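You operate a simulated robot arm through the tools that you are given. There is no shell and no other tool.

The job below is to be done with a simulated two-armed robot. You get a single attempt, and the scene is never put back.

JOB
Check in both returns and sort them; arm only the one that goes back on the shelf.
Fine: use the book reader; no record goes in QUERY; switch the security block off again.

Only the result counts: the job must be done as asked and must still hold three seconds after the hand-in. Knocking over, shifting, dropping, spilling or breaking anything else fails it.

ROBOT AND FRAMES
Two 7-joint arms with fingered hands on one trunk that stands fixed in place. Base frame: the origin is at the foot of the trunk, x ahead of it, y to its left, z up; the work surface is at about z = 766. Lengths are in mm, angles in rad, forces in N, time in s.
The left shoulder is at [30, 119, 1094], the right one opposite. With the tool pointing down near the work surface each hand reaches from about 100 to 740 mm from the base axis, measured 20 degrees to its own side. Payload 3.8 kg a hand.
Tool frame (each hand has its own): the origin (TCP) lies between the finger pads and is the grasp point; the fingertips stand 25 mm ahead of it; z points along the fingers, y is the line along which they close. The gripper opens to 88 mm; its body begins 29 mm behind the TCP. The gripper is a hand of 4 fingers: y runs from the thumb to the fingers, the wrist lies at [-13, -106, -174] in the tool frame, and closing takes about 1.5 s.
Orientation is that of the tool frame in the base frame, as [roll, pitch, yaw] about the fixed x, y, z axes, in that order (R = Rz(yaw) Ry(pitch) Rx(roll)). With the fingers straight down and the wrist toward the robot, the tool's x, y and z point along [0, 1, 0], [1, 0, 0] and [0, 0, -1] of the base frame.

CONTROLS
- The arms move only by the tool step_arm. It takes "left_series", "right_series" or both (then of equal length, played together; a hand with none holds still); each is a list of rows, each a list of 7 numbers: the shift along the tool's x, y, z in units of 300 mm (1.0 is 300 mm), then the turn, a rotation vector about the tool's x, y, z in units of 90 degrees (1.0 is 90 degrees), then the gripper command, from -1 (fully open) to 1 (shut), values between in proportion. In form: [[dx, dy, dz, wx, wy, wz, fingers], ...]. A call has 1 to 20 rows; each row is the pose to reach, as a shift and turn from the pose commanded when the call began, along the tool's axes at that moment. A call with a number of a shift or a turn outside -1 to 1 is refused whole. Rows are played at 5 a second. More than 50 mm and 0.15 rad between two rows, or a gripper value outside its range, and nothing of the call is played. Where a pose cannot be reached the arm comes as near as it can. A force on the tool above 40 N (or 10 N above the force at the start of the call, whichever is more), or a blocked arm, ends the call early, and 0.2 s more pass. Each finger travels about 153 mm/s and halts on what it meets, pressing with about 32 N; the grip force reading is that of the motor and also rises with nothing between the fingers. The clock runs only during rows and for 0.2 s after the last one: add rows that repeat a pose to give the fingers time. The reply holds the time, the measured pose of the TCP, the force on the tool along the base axes, the opening and the grip force, in the units named above and with some noise, with the torque about the TCP (base axes, N m) and any sound that the robot's microphone picked up.
- Cameras (640 x 400 px; columns grow to the right, rows downward): "scene" is now at [48.3, -7.6, 1649.4]; the picture's right is [0.07, -1.00, 0.00], its down [-0.73, -0.05, -0.68] and it looks along [0.68, 0.05, -0.74] (base axes); focal length 318 px, centre (320, 200). "left" rides on the left gripper at [-64, -83, -98] in its tool frame; the picture's right is [-0.62, -0.37, 0.69], its down [0.71, -0.63, 0.30] and it looks along [0.32, 0.68, 0.65] (tool axes); focal length 265 px, centre (320, 200). "right" rides on the right gripper at [64, -83, -98] in its tool frame; the picture's right is [-0.62, 0.37, -0.69], its down [-0.71, -0.63, 0.30] and it looks along [-0.32, 0.68, 0.65] (tool axes); focal length 265 px, centre (320, 200). There is no depth. A picture from a camera that has moved, and an enlarged one, comes with that camera's place and axes in the base frame and with its lens. The place of the scene camera against the robot may be out by one fixed shift of up to 25 mm in any direction.
- snapshot(camera): a new picture of that camera. No time passes.
- move_column(by): moves the trunk up (or, below 0, down) by that many mm; the arms and the scene camera ride with it, the base frame stays. It gives what a move gives, with no picture.
- hand_shape(shape, hand): the hand has 4 fingers and takes this shape, open, in about a second: jaw (thumb against the fingers, like two jaws); tri (thumb and two fingers); tip (a fingertip pinch); poke (one finger out to press); point (the index stretched); flat (the hand flat); cup (the hand cupped); fist (a fist). The gripper value then closes the fingers along that shape, each until it touches; the sizes above hold for jaw. It gives what a move gives, with no picture.
- aim_head(pan, tilt): turns the head with the scene camera to pan (to the left, within 2.094 rad either way) and tilt (down, from -0.506 to 1.204), counted from straight ahead of the robot. It gives what a move gives.
- close_up(camera, box): a new picture of the part [left, top, right, bottom] of that camera's present view, enlarged. No time passes.
- job_done(): hands the job in; it is judged then, once.

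Nothing tells you positions but the pictures and the camera data. Unless the task says otherwise, let go and move clear before handing in.

The tools are called after "Emit:" by a JSON object that holds its "method" and its "body". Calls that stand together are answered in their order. step_arm: Moves the arms, as the interface text tells. Its arguments: {"type":"object","properties":{"left_series":{"type":"array"},"right_series":{"type":"array"}},"required":[]} The other tools are called the same way: move_column (by) moves the trunk up or down; hand_shape (shape, hand) gives the hand a shape; aim_head (pan, tilt) turns the head that bears the scene camera; snapshot (camera) takes a picture; close_up (camera, box) takes an enlarged picture of a part of a camera's view; job_done () hands the job in.

At the start:

```text
time_s: 0.0
left_ee_pos: [485.8, 350.6, 1216.8]
left_tool_rot: [3.141, 0.0, 1.57]
left_force: [-0.5, 0.3, -0.7]
left_wrist_torque: [-0.02, -0.01, 0.02]
left_finger_gap: 87.5
left_gripper_force: 0.1
left_shape: jaw
right_ee_pos: [592.0, -64.4, 1242.4]
right_tool_rot: [-3.141, 0.001, 1.572]
right_force: [-0.5, 0.4, 0.4]
right_wrist_torque: [0.02, -0.01, 0.0]
right_finger_gap: 87.8
right_gripper_force: 0.1
right_shape: jaw
trunk travel left (down, up): [-250.0, 340.0]
head pan, tilt (commanded): [0.07, 0.826]
```

scene: 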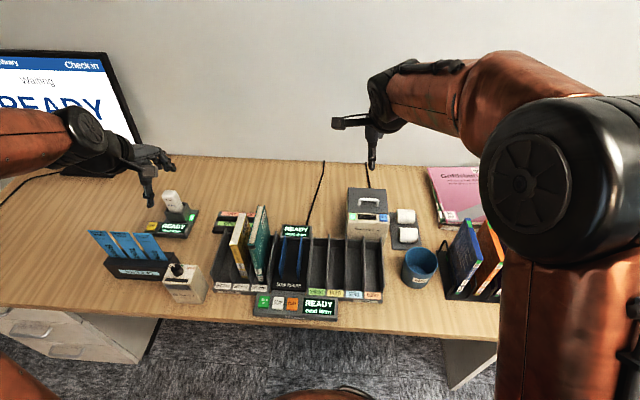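
right: 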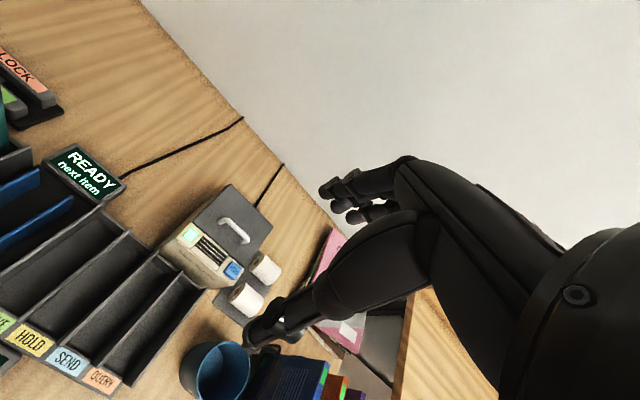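
left: 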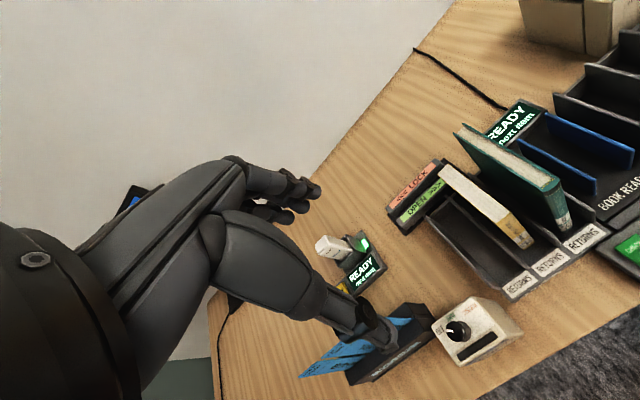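

I see a library check-in desk with a returns rack holding two books, a book reader cradle, sort bins, a security block, a card stand and a knob box. I'll look closer before moving anything.

Emit:
{"method": "close_up", "body": {"camera": "scene", "box": [200, 180, 400, 325]}}

Emit:
{"method": "close_up", "body": {"camera": "scene", "box": [70, 180, 250, 310]}}

Emit:
{"method": "close_up", "body": {"camera": "scene", "box": [0, 40, 150, 180]}}

Emit:
{"method": "close_up", "body": {"camera": "left", "box": [380, 90, 640, 310]}}

Emit:
{"method": "close_up", "body": {"camera": "right", "box": [0, 130, 320, 400]}}

Emit:
{"method": "close_up", "body": {"camera": "scene", "box": [340, 160, 520, 310]}}

Emit:
{"method": "close_up", "body": {"camera": "left", "box": [280, 200, 540, 400]}}

```text
2.76 times, centred on (300, 252) of scene
camera zoom: at [48.3, -7.6, 1649.4], right [0.07, -1.0, 0.0], down [-0.73, -0.05, -0.68], along [0.68, 0.05, -0.74], focal length 878 px, centre (375, 55)
```

zoom: 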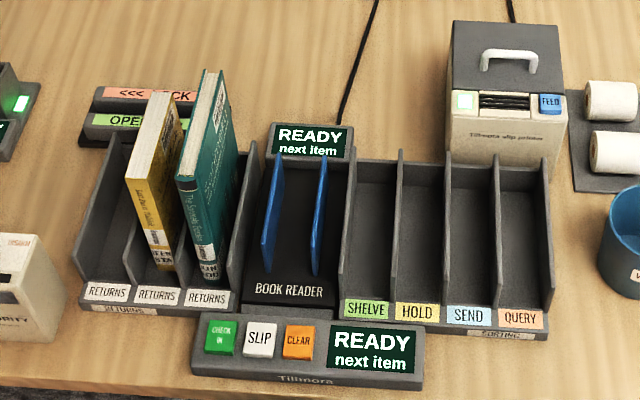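

```text
3.08 times, centred on (160, 245) of scene
camera zoom: at [48.3, -7.6, 1649.4], right [0.07, -1.0, 0.0], down [-0.73, -0.05, -0.68], along [0.68, 0.05, -0.74], focal length 979 px, centre (812, 62)
```

zoom: 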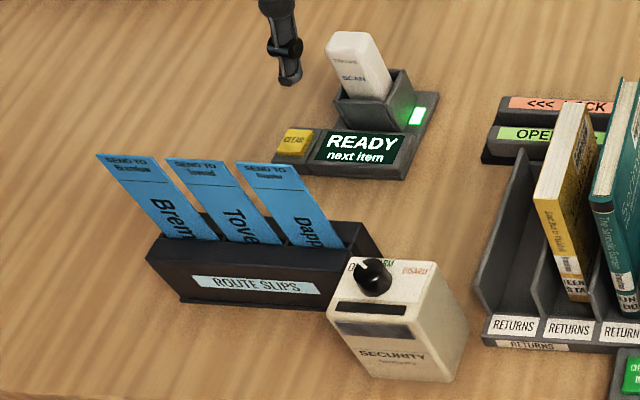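

```text
2.86 times, centred on (75, 110) of scene
camera zoom: at [48.3, -7.6, 1649.4], right [0.07, -1.0, 0.0], down [-0.73, -0.05, -0.68], along [0.68, 0.05, -0.74], focal length 909 px, centre (1020, 457)
```

zoom: 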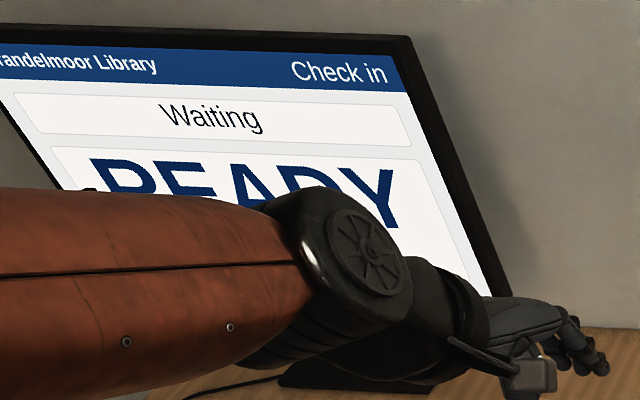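

```text
1.82 times, centred on (510, 200) of left
camera zoom: at [403.0, 285.9, 1315.6], right [-0.37, -0.62, -0.69], down [-0.63, 0.71, -0.3], along [0.68, 0.32, -0.65], focal length 483 px, centre (-26, 200)
```

zoom: 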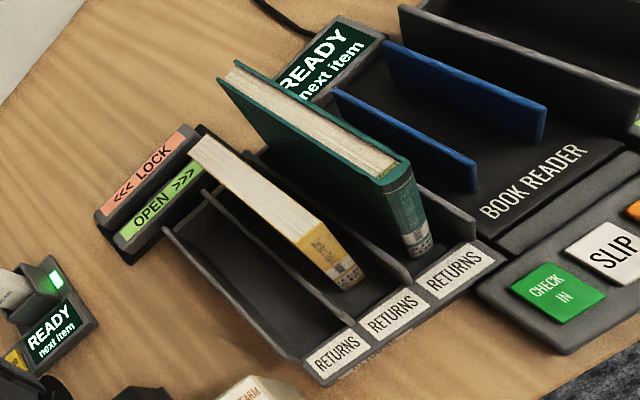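

```text
1.48 times, centred on (160, 265) of right
camera zoom: at [507.8, 0.9, 1341.8], right [0.37, -0.62, 0.69], down [-0.63, -0.71, -0.3], along [0.68, -0.32, -0.65], focal length 393 px, centre (557, 104)
```

zoom: 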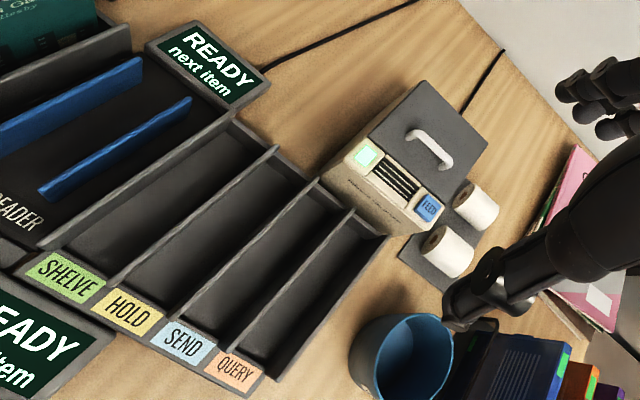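

```text
2.67 times, centred on (430, 235) of scene
camera zoom: at [48.3, -7.6, 1649.4], right [0.07, -1.0, 0.0], down [-0.73, -0.05, -0.68], along [0.68, 0.05, -0.74], focal length 849 px, centre (27, 107)
```

zoom: 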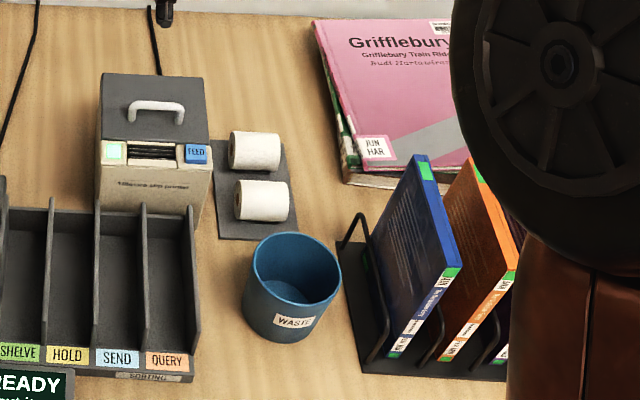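

```text
2.00 times, centred on (410, 300) of left
camera zoom: at [403.0, 285.9, 1315.6], right [-0.37, -0.62, -0.69], down [-0.63, 0.71, -0.3], along [0.68, 0.32, -0.65], focal length 531 px, centre (140, 0)
```

zoom: 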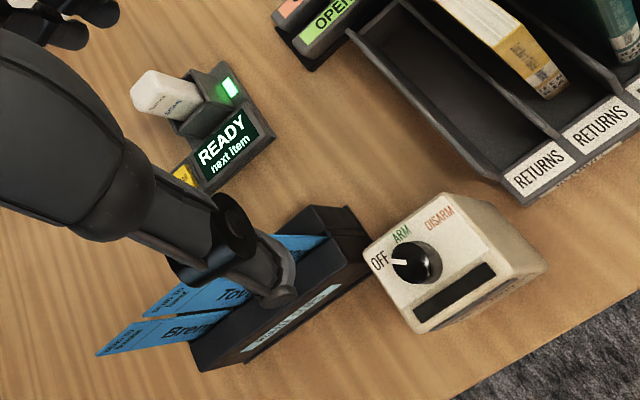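

The desk has a returns rack with a yellow and a green book, a book reader between blue guides, SHELVE/HOLD/SEND/QUERY bins, a slip printer, route slips and the security block with OFF/ARM/DISARM. I'll move the right hand aside and bring the left hand over to get better pictures.

Emit:
{"method": "step_arm", "body": {"left_series": [[0, 0, 0, 0, 0, 0, -1], [0, 0, 0, 0, 0, 0, -1], [-0.1, -0.05, 0, 0, 0, 0, -1], [-0.2, -0.1, 0, 0, 0, 0, -1], [-0.3, -0.15, 0, 0, 0, 0, -1], [-0.4, -0.2, 0, 0, 0, 0, -1], [-0.5, -0.25, 0, 0, 0, 0, -1]], "right_series": [[-0.1, 0, 0, 0, 0, 0, -1], [-0.2, 0, 0, 0, 0, 0, -1], [-0.3, 0, 0, 0, 0, 0, -1], [-0.4, 0, 0, 0, 0, 0, -1], [-0.5, 0, 0, 0, 0, 0, -1], [-0.6, 0, 0, 0, 0, 0, -1], [-0.7, 0, 0, 0, 0, 0, -1]]}}

Emit:
{"method": "snapshot", "body": {"camera": "left"}}

Emit:
{"method": "snapshot", "body": {"camera": "scene"}}

Emit:
{"method": "snapshot", "body": {"camera": "right"}}

```text
time_s: 1.6
left_ee_pos: [411.3, 198.7, 1217.8]
left_tool_rot: [-3.141, -0.002, 1.57]
left_force: [0.4, -0.3, 0.2]
left_wrist_torque: [0.01, -0.03, 0.0]
left_finger_gap: 87.7
left_gripper_force: 0.0
left_shape: jaw
right_ee_pos: [593.6, -273.2, 1242.0]
right_tool_rot: [-3.14, 0.001, 1.572]
right_force: [-0.2, 0.2, 0.3]
right_wrist_torque: [0.0, 0.0, 0.02]
right_finger_gap: 87.7
right_gripper_force: 0.1
right_shape: jaw
trunk travel left (down, up): [-250.0, 340.0]
head pan, tilt (commanded): [0.07, 0.826]
```

```text
taken
camera left: at [328.7, 133.3, 1316.3], right [-0.37, -0.62, -0.69], down [-0.63, 0.72, -0.3], along [0.68, 0.33, -0.65], focal length 265 px, centre (320, 200)
```

left: 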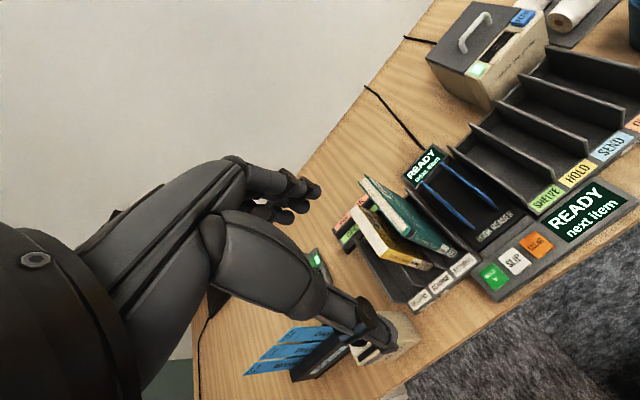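

```text
taken
camera scene: at [47.8, -9.1, 1649.4], right [0.07, -1.0, 0.0], down [-0.73, -0.05, -0.68], along [0.68, 0.05, -0.74], focal length 318 px, centre (320, 200)
```

scene: 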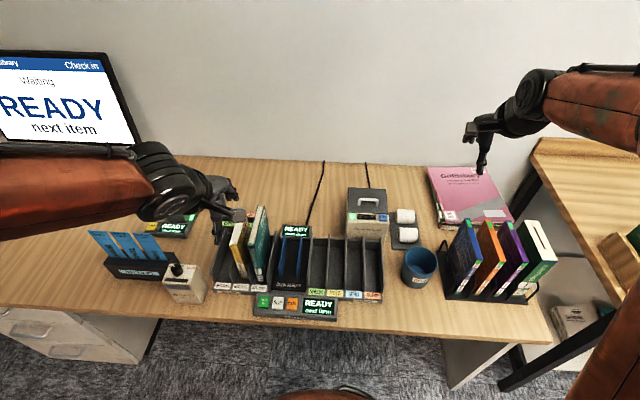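

```text
taken
camera right: at [508.3, -210.1, 1341.7], right [0.37, -0.62, 0.69], down [-0.63, -0.71, -0.3], along [0.68, -0.32, -0.65], focal length 265 px, centre (320, 200)
```

right: 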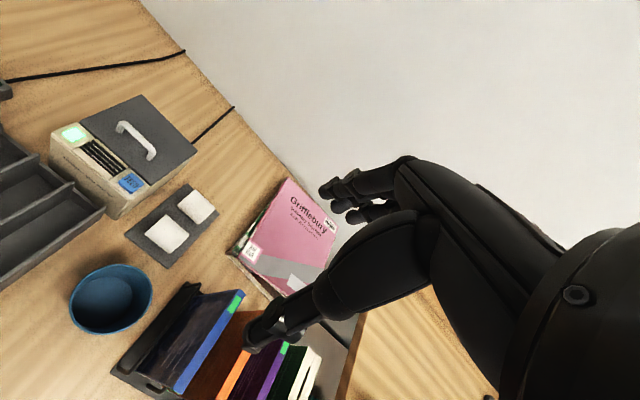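

The view is clearer now. I'll zoom in on the rack, security block and reader from this position.

Emit:
{"method": "close_up", "body": {"camera": "left", "box": [320, 130, 540, 310]}}

Emit:
{"method": "close_up", "body": {"camera": "scene", "box": [200, 190, 300, 300]}}

Emit:
{"method": "close_up", "body": {"camera": "scene", "box": [150, 250, 220, 310]}}

Emit:
{"method": "close_up", "body": {"camera": "scene", "box": [260, 215, 400, 325]}}

Emit:
{"method": "close_up", "body": {"camera": "scene", "box": [430, 200, 560, 310]}}

Emit:
{"method": "close_up", "body": {"camera": "scene", "box": [80, 190, 220, 310]}}

```text
2.22 times, centred on (430, 220) of left
camera zoom: at [328.7, 133.3, 1316.3], right [-0.37, -0.62, -0.69], down [-0.63, 0.72, -0.3], along [0.68, 0.33, -0.65], focal length 590 px, centre (76, 156)
```

zoom: 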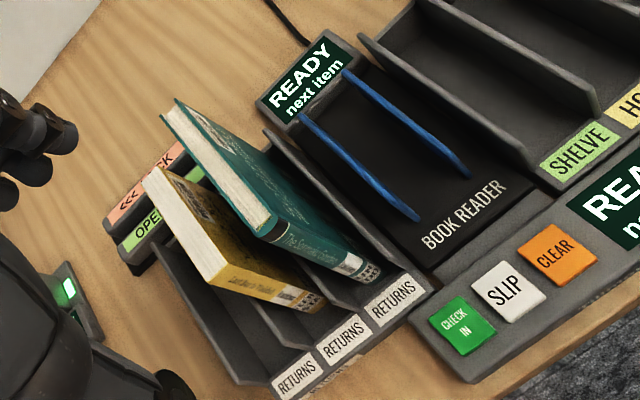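

```text
3.64 times, centred on (250, 245) of scene
camera zoom: at [47.8, -9.1, 1649.4], right [0.07, -1.0, 0.0], down [-0.73, -0.05, -0.68], along [0.68, 0.05, -0.74], focal length 1157 px, centre (574, 36)
```

zoom: 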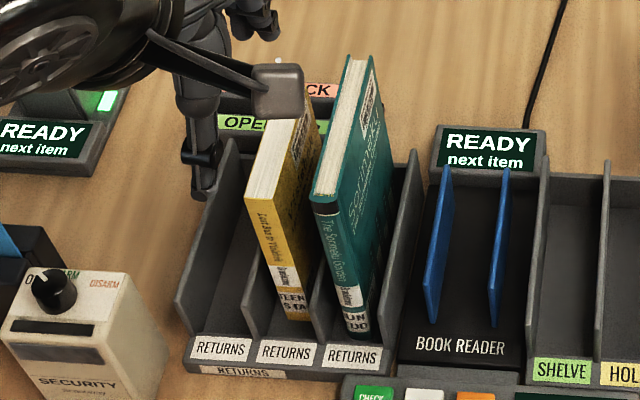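

```text
6.67 times, centred on (185, 280) of scene
camera zoom: at [47.8, -9.1, 1649.4], right [0.07, -1.0, 0.0], down [-0.73, -0.05, -0.68], along [0.68, 0.05, -0.74], focal length 2122 px, centre (1220, -333)
```

zoom: 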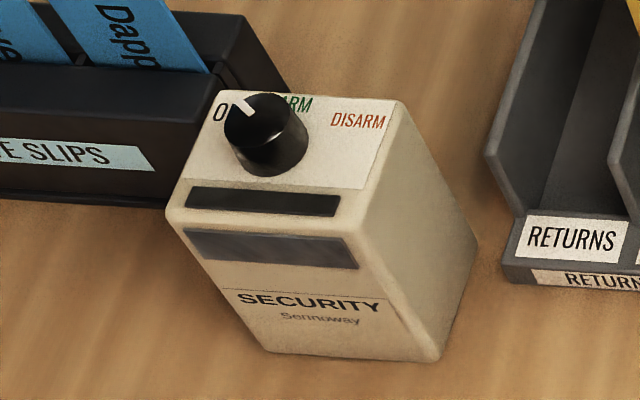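

```text
3.64 times, centred on (330, 270) of scene
camera zoom: at [47.8, -9.1, 1649.4], right [0.07, -1.0, 0.0], down [-0.73, -0.05, -0.68], along [0.68, 0.05, -0.74], focal length 1157 px, centre (284, -54)
```

zoom: 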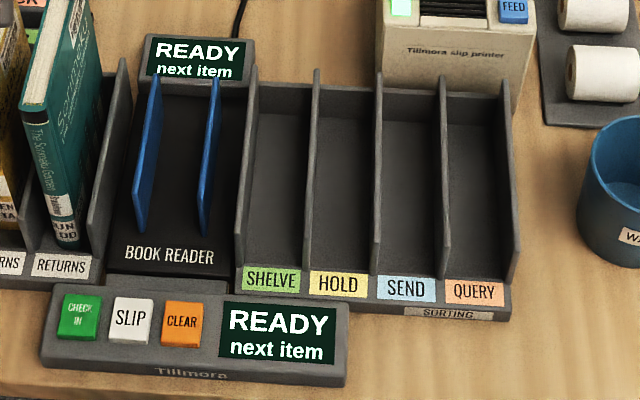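

```text
3.64 times, centred on (495, 255) of scene
camera zoom: at [47.8, -9.1, 1649.4], right [0.07, -1.0, 0.0], down [-0.73, -0.05, -0.68], along [0.68, 0.05, -0.74], focal length 1157 px, centre (-316, 0)
```

zoom: 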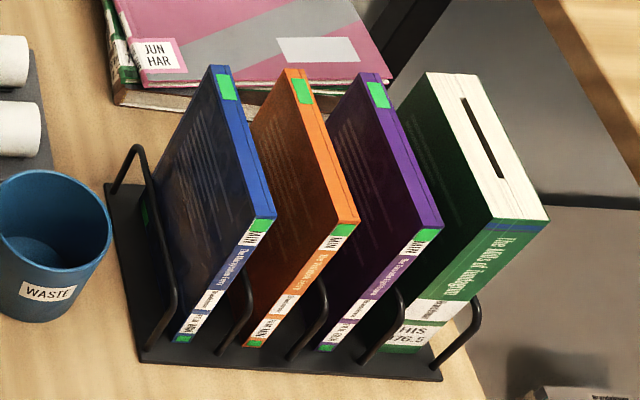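

```text
3.33 times, centred on (150, 250) of scene
camera zoom: at [47.8, -9.1, 1649.4], right [0.07, -1.0, 0.0], down [-0.73, -0.05, -0.68], along [0.68, 0.05, -0.74], focal length 1061 px, centre (887, 33)
```

zoom: 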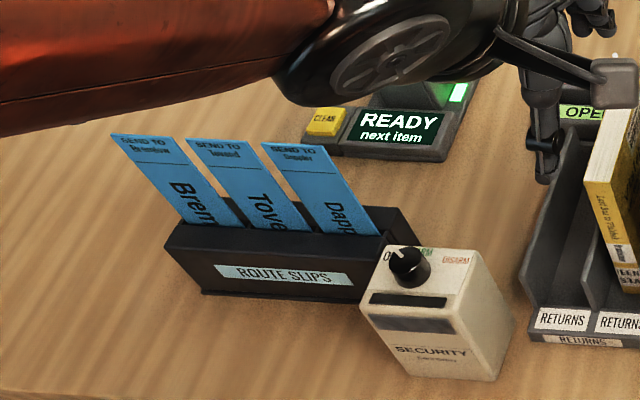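

The scene camera appears to be off by roughly (10, 13) mm compared with the hand camera. I'll turn the left hand so that its fingers close across the books, which also gives a second view of the rack.

Emit:
{"method": "step_arm", "body": {"left_series": [[0.05, 0, 0, 0, 0, 0.09, -1], [0.1, 0, 0, 0, 0, 0.18, -1], [0.15, 0, 0, 0, 0, 0.27, -1], [0.2, 0, 0, 0, 0, 0.36, -1], [0.25, 0, 0, 0, 0, 0.45, -1], [0.3, 0, 0, 0, 0, 0.54, -1], [0.35, 0, 0, 0, 0, 0.63, -1], [0.4, 0, 0, 0, 0, 0.72, -1], [0.45, 0, 0, 0, 0, 0.81, -1], [0.5, 0, 0, 0, 0, 0.9, -1], [0.5, 0, 0, 0, 0, 1.0, -1], [0.5, 0, 0, 0, 0, 1.0, -1]]}}

Emit:
{"method": "snapshot", "body": {"camera": "left"}}

Emit:
{"method": "snapshot", "body": {"camera": "scene"}}

```text
refused: row 11 steps farther than a row can; nothing moved
```

```text
taken
camera left: at [328.7, 133.3, 1316.3], right [-0.37, -0.62, -0.69], down [-0.63, 0.72, -0.3], along [0.68, 0.33, -0.65], focal length 265 px, centre (320, 200)
```

left: 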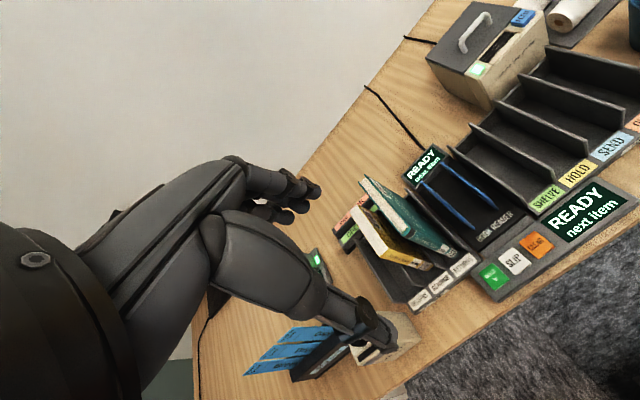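

```text
taken
camera scene: at [47.8, -9.1, 1649.4], right [0.07, -1.0, 0.0], down [-0.73, -0.05, -0.68], along [0.68, 0.05, -0.74], focal length 318 px, centre (320, 200)
```

scene: 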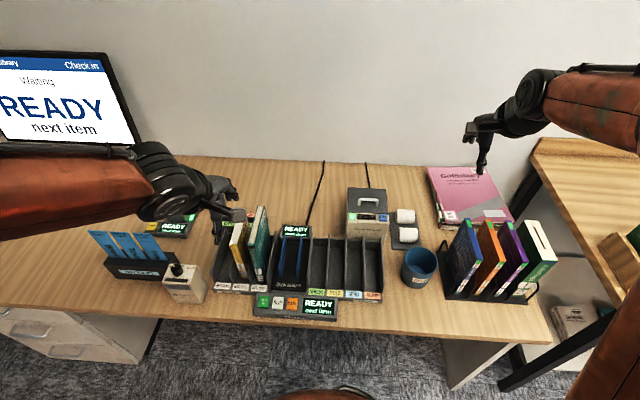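

The turn step in one row was slightly too large, so nothing moved. I'll repeat the same motion with smaller turn steps.

Emit:
{"method": "step_arm", "body": {"left_series": [[0.05, 0, 0, 0, 0, 0.09, -1], [0.1, 0, 0, 0, 0, 0.18, -1], [0.15, 0, 0, 0, 0, 0.27, -1], [0.2, 0, 0, 0, 0, 0.36, -1], [0.25, 0, 0, 0, 0, 0.45, -1], [0.3, 0, 0, 0, 0, 0.54, -1], [0.35, 0, 0, 0, 0, 0.63, -1], [0.4, 0, 0, 0, 0, 0.72, -1], [0.45, 0, 0, 0, 0, 0.81, -1], [0.5, 0, 0, 0, 0, 0.9, -1], [0.5, 0, 0, 0, 0, 0.95, -1], [0.5, 0, 0, 0, 0, 1.0, -1]]}}

Emit:
{"method": "snapshot", "body": {"camera": "left"}}

Emit:
{"method": "snapshot", "body": {"camera": "scene"}}

```text
time_s: 4.2
left_ee_pos: [411.6, 351.6, 1216.5]
left_tool_rot: [-3.141, 0.001, -0.002]
left_force: [0.5, -0.3, -0.5]
left_wrist_torque: [0.02, -0.01, 0.0]
left_finger_gap: 87.5
left_gripper_force: 0.1
left_shape: jaw
right_ee_pos: [592.8, -272.2, 1241.6]
right_tool_rot: [-3.14, 0.001, 1.569]
right_force: [0.2, -0.5, -0.6]
right_wrist_torque: [-0.01, 0.01, 0.01]
right_finger_gap: 87.5
right_gripper_force: 0.1
right_shape: jaw
trunk travel left (down, up): [-250.0, 340.0]
head pan, tilt (commanded): [0.07, 0.826]
```

```text
taken
camera left: at [348.1, 434.7, 1314.9], right [-0.62, 0.37, -0.69], down [0.71, 0.63, -0.3], along [0.32, -0.68, -0.65], focal length 265 px, centre (320, 200)
```

left: 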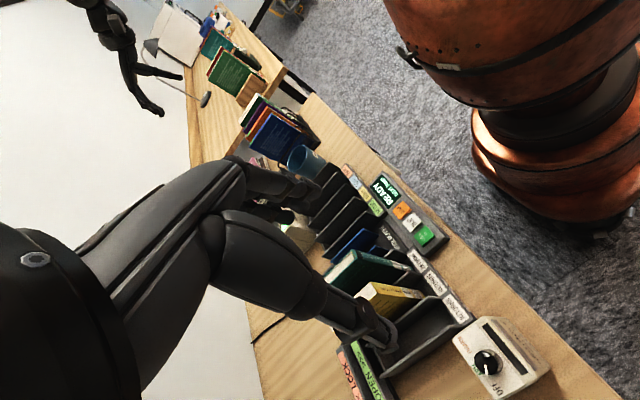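

```text
taken
camera scene: at [48.8, -7.4, 1649.4], right [0.07, -1.0, 0.0], down [-0.73, -0.05, -0.68], along [0.68, 0.05, -0.74], focal length 318 px, centre (320, 200)
```

scene: 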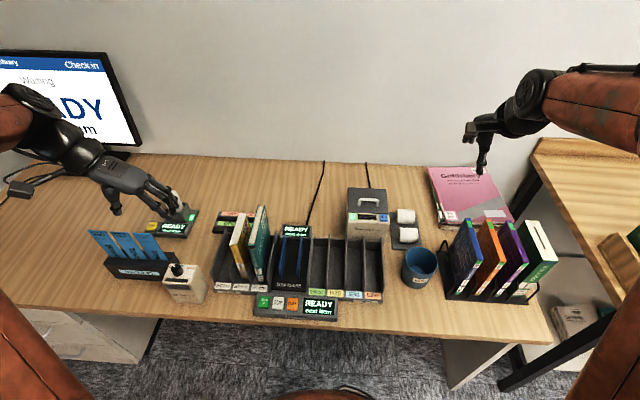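

From this pose the left camera sees the rack and security block from the left. I'll zoom in on both.

Emit:
{"method": "close_up", "body": {"camera": "left", "box": [310, 200, 560, 400]}}

Emit:
{"method": "close_up", "body": {"camera": "left", "box": [440, 300, 570, 400]}}

Emit:
{"method": "close_up", "body": {"camera": "left", "box": [300, 150, 470, 280]}}

Emit:
{"method": "close_up", "body": {"camera": "scene", "box": [200, 190, 320, 300]}}

```text
2.00 times, centred on (435, 300) of left
camera zoom: at [348.1, 434.7, 1314.9], right [-0.62, 0.37, -0.69], down [0.71, 0.63, -0.3], along [0.32, -0.68, -0.65], focal length 531 px, centre (90, 0)
```

zoom: 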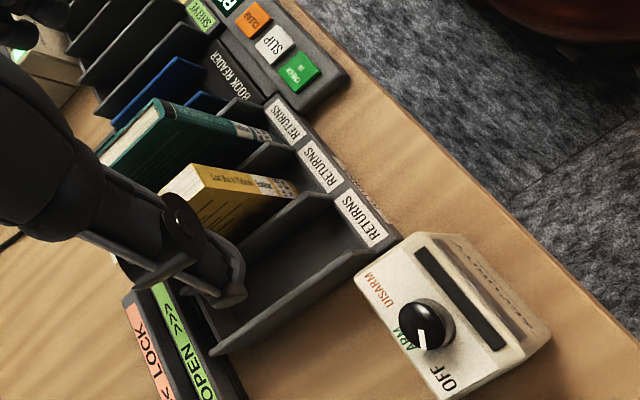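

```text
4.00 times, centred on (505, 350) of left
camera zoom: at [348.1, 434.7, 1314.9], right [-0.62, 0.37, -0.69], down [0.71, 0.63, -0.3], along [0.32, -0.68, -0.65], focal length 1062 px, centre (-420, -400)
```

zoom: 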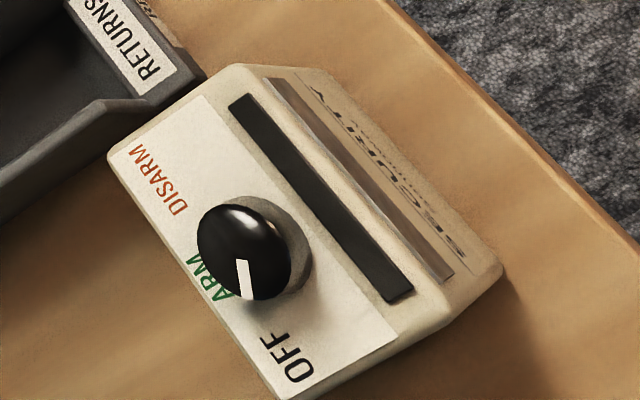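

```text
3.08 times, centred on (385, 215) of left
camera zoom: at [348.1, 434.7, 1314.9], right [-0.62, 0.37, -0.69], down [0.71, 0.63, -0.3], along [0.32, -0.68, -0.65], focal length 817 px, centre (120, 154)
```

zoom: 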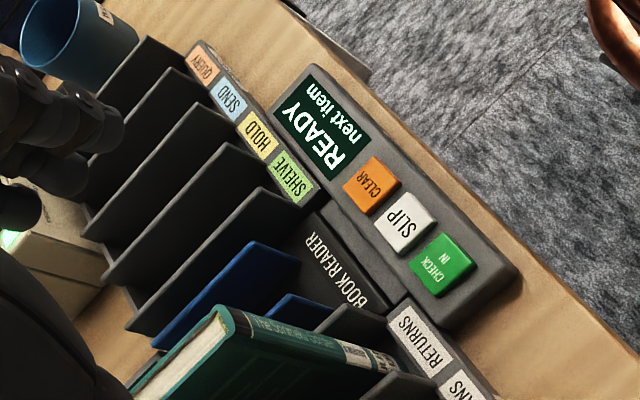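

```text
3.64 times, centred on (260, 245) of scene
camera zoom: at [48.8, -7.4, 1649.4], right [0.07, -1.0, 0.0], down [-0.73, -0.05, -0.68], along [0.68, 0.05, -0.74], focal length 1157 px, centre (538, 36)
```

zoom: 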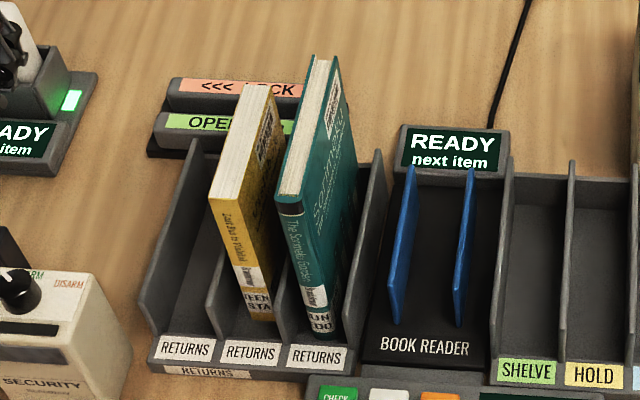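

I place the green book at about x 511–645, y 200–221, top z ≈ 973, and the yellow at x 525–626, y 253–276, top z ≈ 951. I'll bring the left hand above the green book, half open, and check before going down.

Emit:
{"method": "step_arm", "body": {"left_series": [[0.07, 0.06, 0.0, 0, 0, 0, -0.8], [0.14, 0.12, 0.0, 0, 0, 0, -0.6], [0.21, 0.18, 0.05, 0, 0, 0, -0.4], [0.28, 0.24, 0.12, 0, 0, 0, -0.2], [0.35, 0.3, 0.2, 0, 0, 0, 0], [0.42, 0.36, 0.28, 0, 0, 0, 0], [0.49, 0.42, 0.36, 0, 0, 0, 0], [0.555, 0.47, 0.45, 0, 0, 0, 0], [0.555, 0.47, 0.45, 0, 0, 0, 0]]}}

Emit:
{"method": "snapshot", "body": {"camera": "left"}}

Emit:
{"method": "snapshot", "body": {"camera": "scene"}}

Emit:
{"method": "close_up", "body": {"camera": "scene", "box": [200, 180, 320, 300]}}

```text
time_s: 6.2
left_ee_pos: [578.6, 209.6, 1080.9]
left_tool_rot: [3.142, 0.0, 0.0]
left_force: [-0.5, 0.3, -0.6]
left_wrist_torque: [-0.01, 0.02, 0.01]
left_finger_gap: 44.7
left_gripper_force: 0.1
left_shape: jaw
right_ee_pos: [592.6, -272.3, 1242.8]
right_tool_rot: [3.141, 0.0, 1.57]
right_force: [0.7, 0.1, -0.2]
right_wrist_torque: [-0.01, -0.01, 0.0]
right_finger_gap: 87.5
right_gripper_force: 0.1
right_shape: jaw
trunk travel left (down, up): [-250.0, 340.0]
head pan, tilt (commanded): [0.07, 0.826]
```

```text
taken
camera left: at [513.8, 291.6, 1179.1], right [-0.62, 0.37, -0.69], down [0.71, 0.63, -0.3], along [0.32, -0.68, -0.65], focal length 265 px, centre (320, 200)
```

left: 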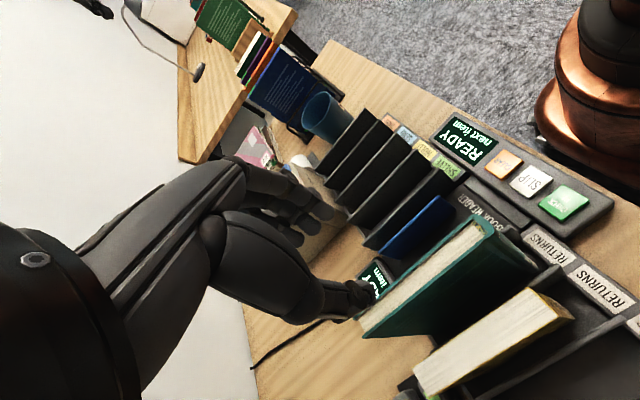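

```text
taken
camera scene: at [47.5, -7.6, 1649.5], right [0.07, -1.0, 0.0], down [-0.73, -0.05, -0.68], along [0.68, 0.05, -0.74], focal length 318 px, centre (320, 200)
```

scene: 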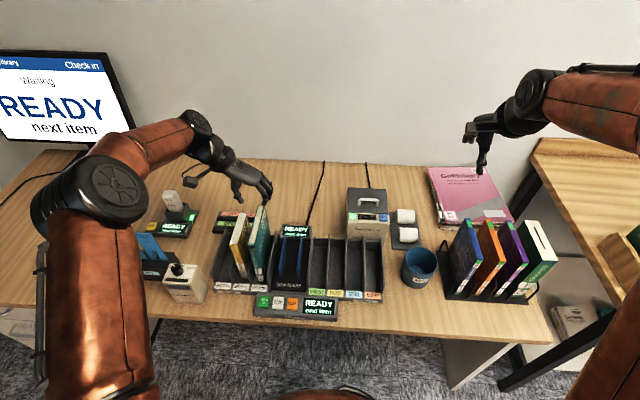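

```text
3.33 times, centred on (260, 240) of scene
camera zoom: at [47.5, -7.6, 1649.5], right [0.07, -1.0, 0.0], down [-0.73, -0.05, -0.68], along [0.68, 0.05, -0.74], focal length 1061 px, centre (520, 67)
```

zoom: 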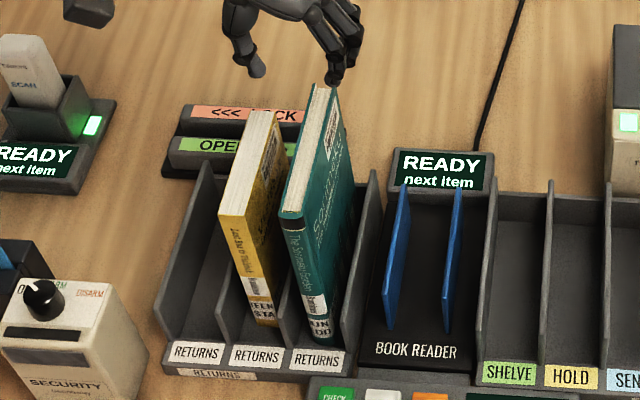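

The hand is above the green book. I'll zoom in on the left view to measure the tops of the books against my estimates.

Emit:
{"method": "close_up", "body": {"camera": "left", "box": [320, 180, 640, 400]}}

Emit:
{"method": "close_up", "body": {"camera": "left", "box": [330, 150, 530, 290]}}

```text
1.82 times, centred on (480, 290) of left
camera zoom: at [513.8, 291.6, 1179.1], right [-0.62, 0.37, -0.69], down [0.71, 0.63, -0.3], along [0.32, -0.68, -0.65], focal length 483 px, centre (29, 36)
```

zoom: 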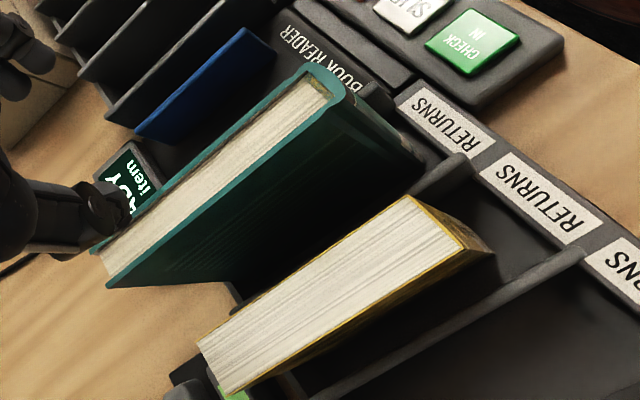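

```text
2.86 times, centred on (430, 220) of left
camera zoom: at [513.8, 291.6, 1179.1], right [-0.62, 0.37, -0.69], down [0.71, 0.63, -0.3], along [0.32, -0.68, -0.65], focal length 758 px, centre (6, 143)
```

zoom: 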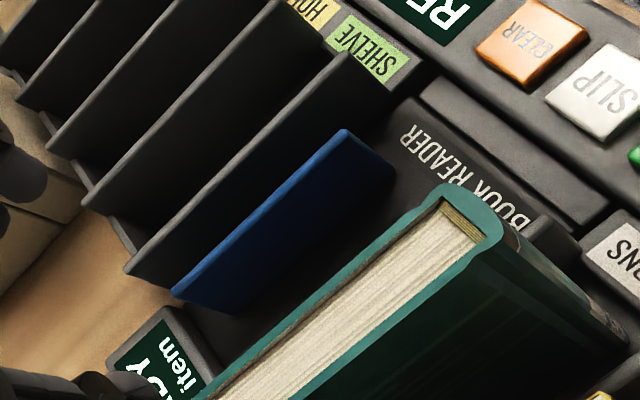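

Measured with the hand camera, the green book spans y ≈ 207–225 with its top at z ≈ 970. I'll line up, narrow the opening to about 36 mm, drop to just above the book and check again.

Emit:
{"method": "step_arm", "body": {"left_series": [[0.004, -0.0213, 0.05, 0, 0, 0, 0.18], [0.004, -0.0213, 0.12, 0, 0, 0, 0.18], [0.004, -0.0213, 0.19, 0, 0, 0, 0.18], [0.004, -0.0213, 0.25, 0, 0, 0, 0.18], [0.004, -0.0213, 0.25, 0, 0, 0, 0.18]]}}

Emit:
{"method": "snapshot", "body": {"camera": "left"}}

Emit:
{"method": "close_up", "body": {"camera": "scene", "box": [200, 180, 320, 300]}}

```text
time_s: 7.4
left_ee_pos: [579.1, 216.7, 1005.8]
left_tool_rot: [3.141, 0.0, 0.0]
left_force: [0.3, 0.9, 0.4]
left_wrist_torque: [0.02, 0.01, -0.02]
left_finger_gap: 36.6
left_gripper_force: 0.0
left_shape: jaw
right_ee_pos: [591.5, -272.3, 1243.3]
right_tool_rot: [-3.141, 0.0, 1.569]
right_force: [0.1, -0.6, -1.0]
right_wrist_torque: [0.03, 0.0, 0.0]
right_finger_gap: 87.4
right_gripper_force: 0.1
right_shape: jaw
trunk travel left (down, up): [-250.0, 340.0]
head pan, tilt (commanded): [0.07, 0.826]
```

```text
taken
camera left: at [515.5, 298.7, 1105.2], right [-0.62, 0.37, -0.69], down [0.71, 0.63, -0.3], along [0.32, -0.68, -0.65], focal length 265 px, centre (320, 200)
```

left: 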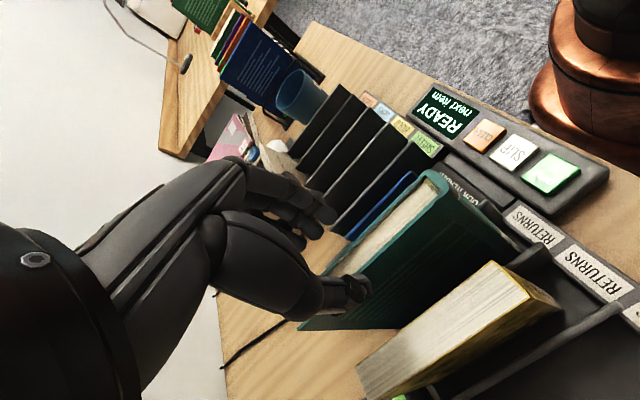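

```text
3.33 times, centred on (260, 240) of scene
camera zoom: at [48.3, -7.9, 1649.4], right [0.07, -1.0, 0.0], down [-0.73, -0.05, -0.68], along [0.68, 0.05, -0.74], focal length 1061 px, centre (520, 67)
```

zoom: 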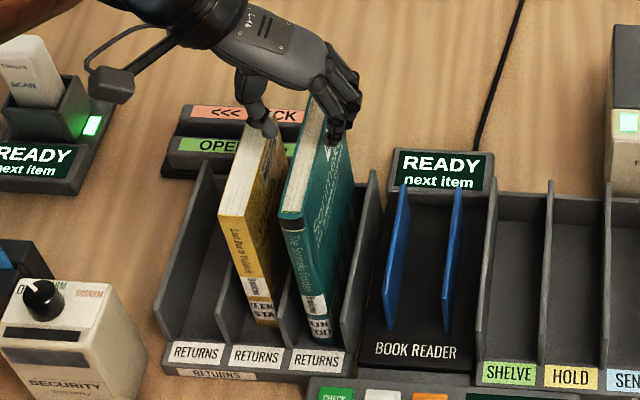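

The thumb is over the gap between the books and the fingers are right of the green one. I'll lower about 40 mm and then close on it.

Emit:
{"method": "step_arm", "body": {"left_series": [[0, 0, 0.03, 0, 0, 0, 0.18], [0, 0, 0.06, 0, 0, 0, 0.18], [0, 0, 0.09, 0, 0, 0, 0.18], [0, 0, 0.12, 0, 0, 0, 0.18], [0, 0, 0.13, 0, 0, 0, 0.18]]}}

Emit:
{"method": "snapshot", "body": {"camera": "left"}}

Emit:
{"method": "close_up", "body": {"camera": "scene", "box": [200, 180, 320, 300]}}

```text
time_s: 8.6
left_ee_pos: [578.1, 214.5, 968.5]
left_tool_rot: [-3.141, -0.001, 0.002]
left_force: [0.0, 0.5, -0.1]
left_wrist_torque: [0.01, 0.01, -0.03]
left_finger_gap: 36.6
left_gripper_force: 0.0
left_shape: jaw
right_ee_pos: [591.0, -273.4, 1242.6]
right_tool_rot: [3.141, -0.001, 1.571]
right_force: [-0.8, 0.4, -0.4]
right_wrist_torque: [-0.02, 0.02, 0.02]
right_finger_gap: 87.4
right_gripper_force: 0.1
right_shape: jaw
trunk travel left (down, up): [-250.0, 340.0]
head pan, tilt (commanded): [0.07, 0.826]
```

```text
taken
camera left: at [514.3, 298.4, 1066.4], right [-0.62, 0.37, -0.69], down [0.71, 0.63, -0.3], along [0.32, -0.68, -0.65], focal length 265 px, centre (320, 200)
```

left: 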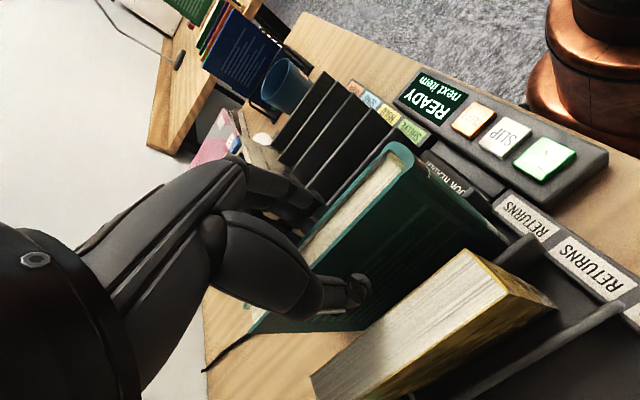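

```text
3.33 times, centred on (260, 240) of scene
camera zoom: at [48.4, -7.7, 1649.4], right [0.07, -1.0, 0.0], down [-0.73, -0.05, -0.68], along [0.68, 0.05, -0.74], focal length 1061 px, centre (520, 67)
```

zoom: 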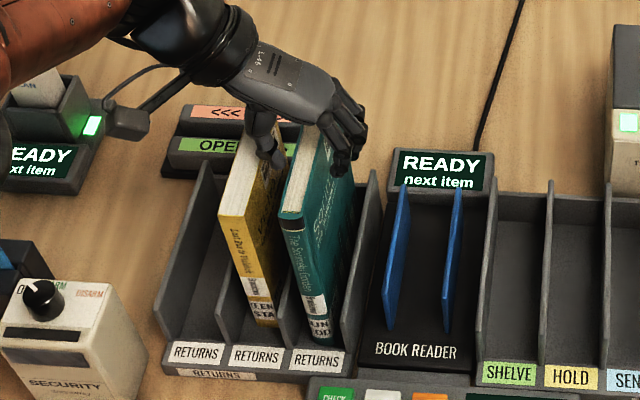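

The fingers straddle the green book's top cleanly, so I'll close on it.

Emit:
{"method": "step_arm", "body": {"left_series": [[0, 0, 0, 0, 0, 0, 0.4], [0, 0, 0, 0, 0, 0, 0.6], [0, 0, 0, 0, 0, 0, 0.8], [0, 0, 0, 0, 0, 0, 1], [0, 0, 0, 0, 0, 0, 1], [0, 0, 0, 0, 0, 0, 1], [0, 0, 0, 0, 0, 0, 1]]}}

Emit:
{"method": "close_up", "body": {"camera": "scene", "box": [200, 180, 320, 300]}}

Emit:
{"method": "snapshot", "body": {"camera": "left"}}

```text
time_s: 10.2
left_ee_pos: [578.6, 215.7, 967.7]
left_tool_rot: [-3.141, 0.0, 0.001]
left_force: [0.1, -0.6, 0.3]
left_wrist_torque: [0.0, -0.04, 0.02]
left_finger_gap: 14.1
left_gripper_force: 32.0
left_shape: jaw
right_ee_pos: [592.1, -273.7, 1241.9]
right_tool_rot: [3.141, 0.0, 1.571]
right_force: [-0.1, 0.7, -0.1]
right_wrist_torque: [0.0, 0.01, -0.01]
right_finger_gap: 87.8
right_gripper_force: 0.1
right_shape: jaw
trunk travel left (down, up): [-250.0, 340.0]
head pan, tilt (commanded): [0.07, 0.826]
```

```text
3.33 times, centred on (260, 240) of scene
camera zoom: at [48.8, -7.6, 1649.4], right [0.07, -1.0, 0.0], down [-0.73, -0.05, -0.68], along [0.68, 0.05, -0.74], focal length 1061 px, centre (520, 67)
```

zoom: 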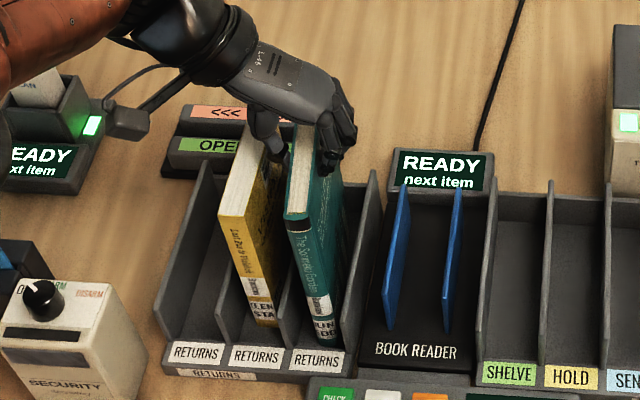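

```text
taken
camera left: at [514.5, 298.5, 1066.3], right [-0.62, 0.37, -0.69], down [0.71, 0.63, -0.3], along [0.32, -0.68, -0.65], focal length 265 px, centre (320, 200)
```

left: 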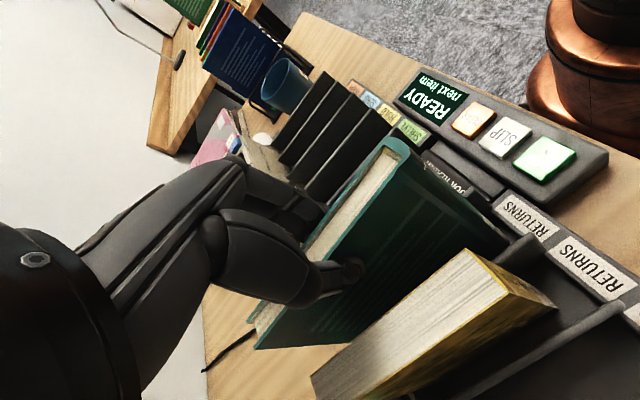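

The green book is held firmly. I'll lift it straight up clear of the dividers and carry it across above the reader, which I take to be centred at y ≈ 133.

Emit:
{"method": "step_arm", "body": {"left_series": [[0, 0, -0.03, 0, 0, 0, 1], [0, 0, -0.09, 0, 0, 0, 1], [0, 0, -0.17, 0, 0, 0, 1], [0, 0, -0.25, 0, 0, 0, 1], [0, 0, -0.32, 0, 0, 0, 1], [0, 0, -0.35, 0, 0, 0, 1], [0, 0.06, -0.35, 0, 0, 0, 1], [0, 0.14, -0.35, 0, 0, 0, 1], [0, 0.22, -0.35, 0, 0, 0, 1], [0, 0.275, -0.35, 0, 0, 0, 1], [0, 0.275, -0.35, 0, 0, 0, 1]]}}

Emit:
{"method": "snapshot", "body": {"camera": "scene"}}

Emit:
{"method": "close_up", "body": {"camera": "scene", "box": [220, 180, 340, 300]}}

Emit:
{"method": "snapshot", "body": {"camera": "left"}}

```text
time_s: 12.6
left_ee_pos: [579.8, 134.1, 1074.4]
left_tool_rot: [3.141, 0.001, 0.001]
left_force: [-0.3, 0.3, -3.4]
left_wrist_torque: [0.03, 0.02, 0.04]
left_finger_gap: 13.9
left_gripper_force: 31.9
left_shape: jaw
right_ee_pos: [591.9, -273.2, 1242.6]
right_tool_rot: [-3.141, 0.001, 1.57]
right_force: [-0.5, -0.2, 0.5]
right_wrist_torque: [0.01, 0.0, -0.03]
right_finger_gap: 87.5
right_gripper_force: 0.1
right_shape: jaw
trunk travel left (down, up): [-250.0, 340.0]
head pan, tilt (commanded): [0.07, 0.826]
```

```text
taken
camera scene: at [48.8, -7.3, 1649.4], right [0.07, -1.0, 0.0], down [-0.73, -0.05, -0.68], along [0.68, 0.05, -0.74], focal length 318 px, centre (320, 200)
```

scene: 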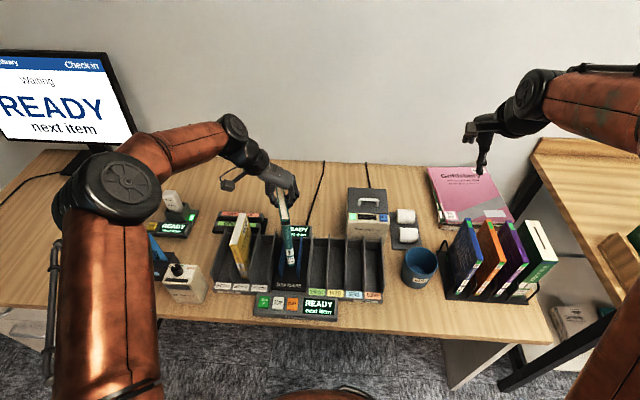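

```text
3.33 times, centred on (280, 240) of scene
camera zoom: at [48.8, -7.3, 1649.4], right [0.07, -1.0, 0.0], down [-0.73, -0.05, -0.68], along [0.68, 0.05, -0.74], focal length 1061 px, centre (453, 67)
```

zoom: 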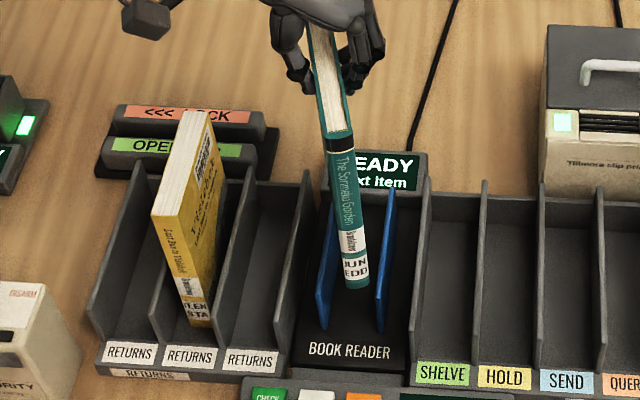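

```text
taken
camera left: at [515.9, 215.8, 1172.6], right [-0.62, 0.37, -0.69], down [0.71, 0.63, -0.3], along [0.32, -0.68, -0.65], focal length 265 px, centre (320, 200)
```

left: 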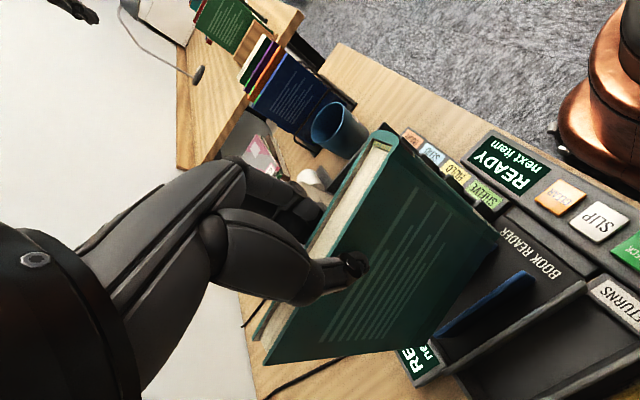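

The book is lifted, but it looks turned about 15° about the vertical in the grip. I'll measure that before inserting it.

Emit:
{"method": "close_up", "body": {"camera": "left", "box": [240, 110, 440, 380]}}

Emit:
{"method": "close_up", "body": {"camera": "scene", "box": [250, 170, 330, 280]}}

```text
1.48 times, centred on (340, 245) of left
camera zoom: at [515.9, 215.8, 1172.6], right [-0.62, 0.37, -0.69], down [0.71, 0.63, -0.3], along [0.32, -0.68, -0.65], focal length 393 px, centre (290, 133)
```

zoom: 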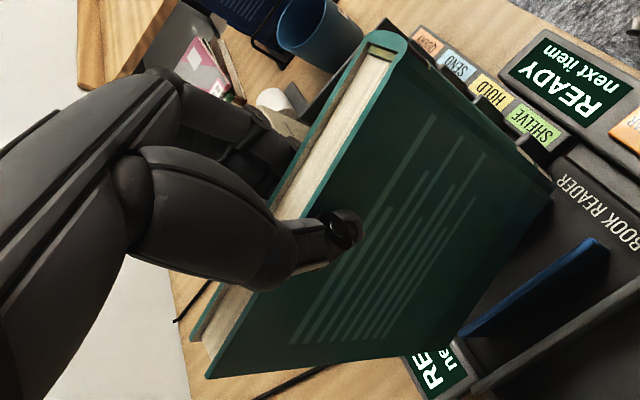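

```text
3.64 times, centred on (290, 225) of scene
camera zoom: at [48.8, -7.3, 1649.4], right [0.07, -1.0, 0.0], down [-0.73, -0.05, -0.68], along [0.68, 0.05, -0.74], focal length 1157 px, centre (429, 109)
```

zoom: 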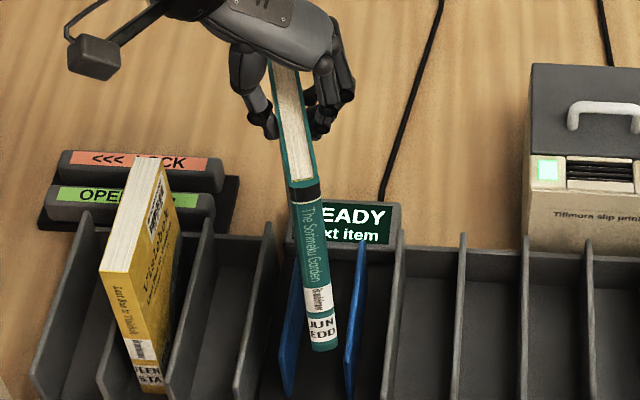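

The book sits vertical but yawed about 16° in the grip. I'll turn the hand by the opposite amount to line it up with the guides and check again.

Emit:
{"method": "step_arm", "body": {"left_series": [[0, 0, 0, 0, 0, 0.06, 1], [0, 0, 0, 0, 0, 0.12, 1], [0, 0, 0, 0, 0, 0.179, 1], [0, 0, 0, 0, 0, 0.179, 1]]}}

Emit:
{"method": "close_up", "body": {"camera": "scene", "box": [250, 170, 330, 280]}}

Emit:
{"method": "snapshot", "body": {"camera": "left"}}

```text
time_s: 13.6
left_ee_pos: [579.7, 134.0, 1074.3]
left_tool_rot: [3.142, 0.001, -0.282]
left_force: [-0.1, -0.1, -3.1]
left_wrist_torque: [-0.01, -0.02, 0.05]
left_finger_gap: 13.5
left_gripper_force: 31.8
left_shape: jaw
right_ee_pos: [592.0, -272.1, 1241.5]
right_tool_rot: [3.14, 0.0, 1.573]
right_force: [-0.5, -0.2, 0.8]
right_wrist_torque: [0.01, 0.01, -0.02]
right_finger_gap: 87.5
right_gripper_force: 0.1
right_shape: jaw
trunk travel left (down, up): [-250.0, 340.0]
head pan, tilt (commanded): [0.07, 0.826]
```

```text
3.64 times, centred on (290, 225) of scene
camera zoom: at [48.6, -7.4, 1649.4], right [0.07, -1.0, 0.0], down [-0.73, -0.05, -0.68], along [0.68, 0.05, -0.74], focal length 1157 px, centre (429, 109)
```

zoom: 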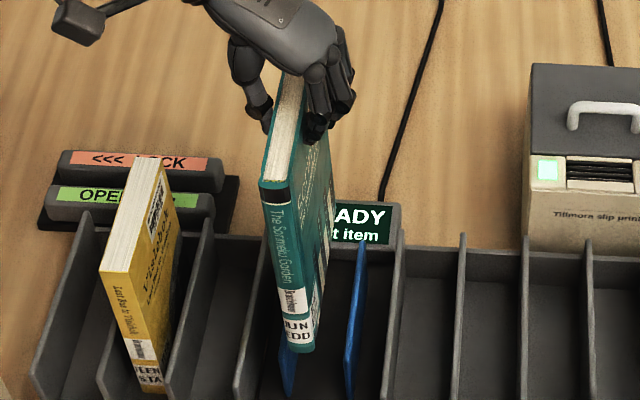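

```text
taken
camera left: at [540.9, 231.4, 1172.3], right [-0.49, 0.53, -0.69], down [0.86, 0.41, -0.3], along [0.12, -0.75, -0.65], focal length 265 px, centre (320, 200)
```

left: 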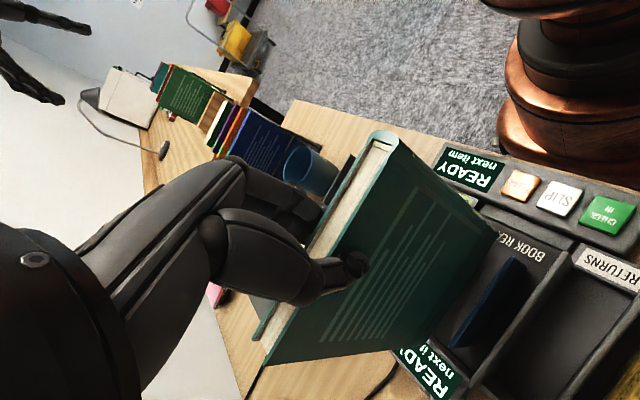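

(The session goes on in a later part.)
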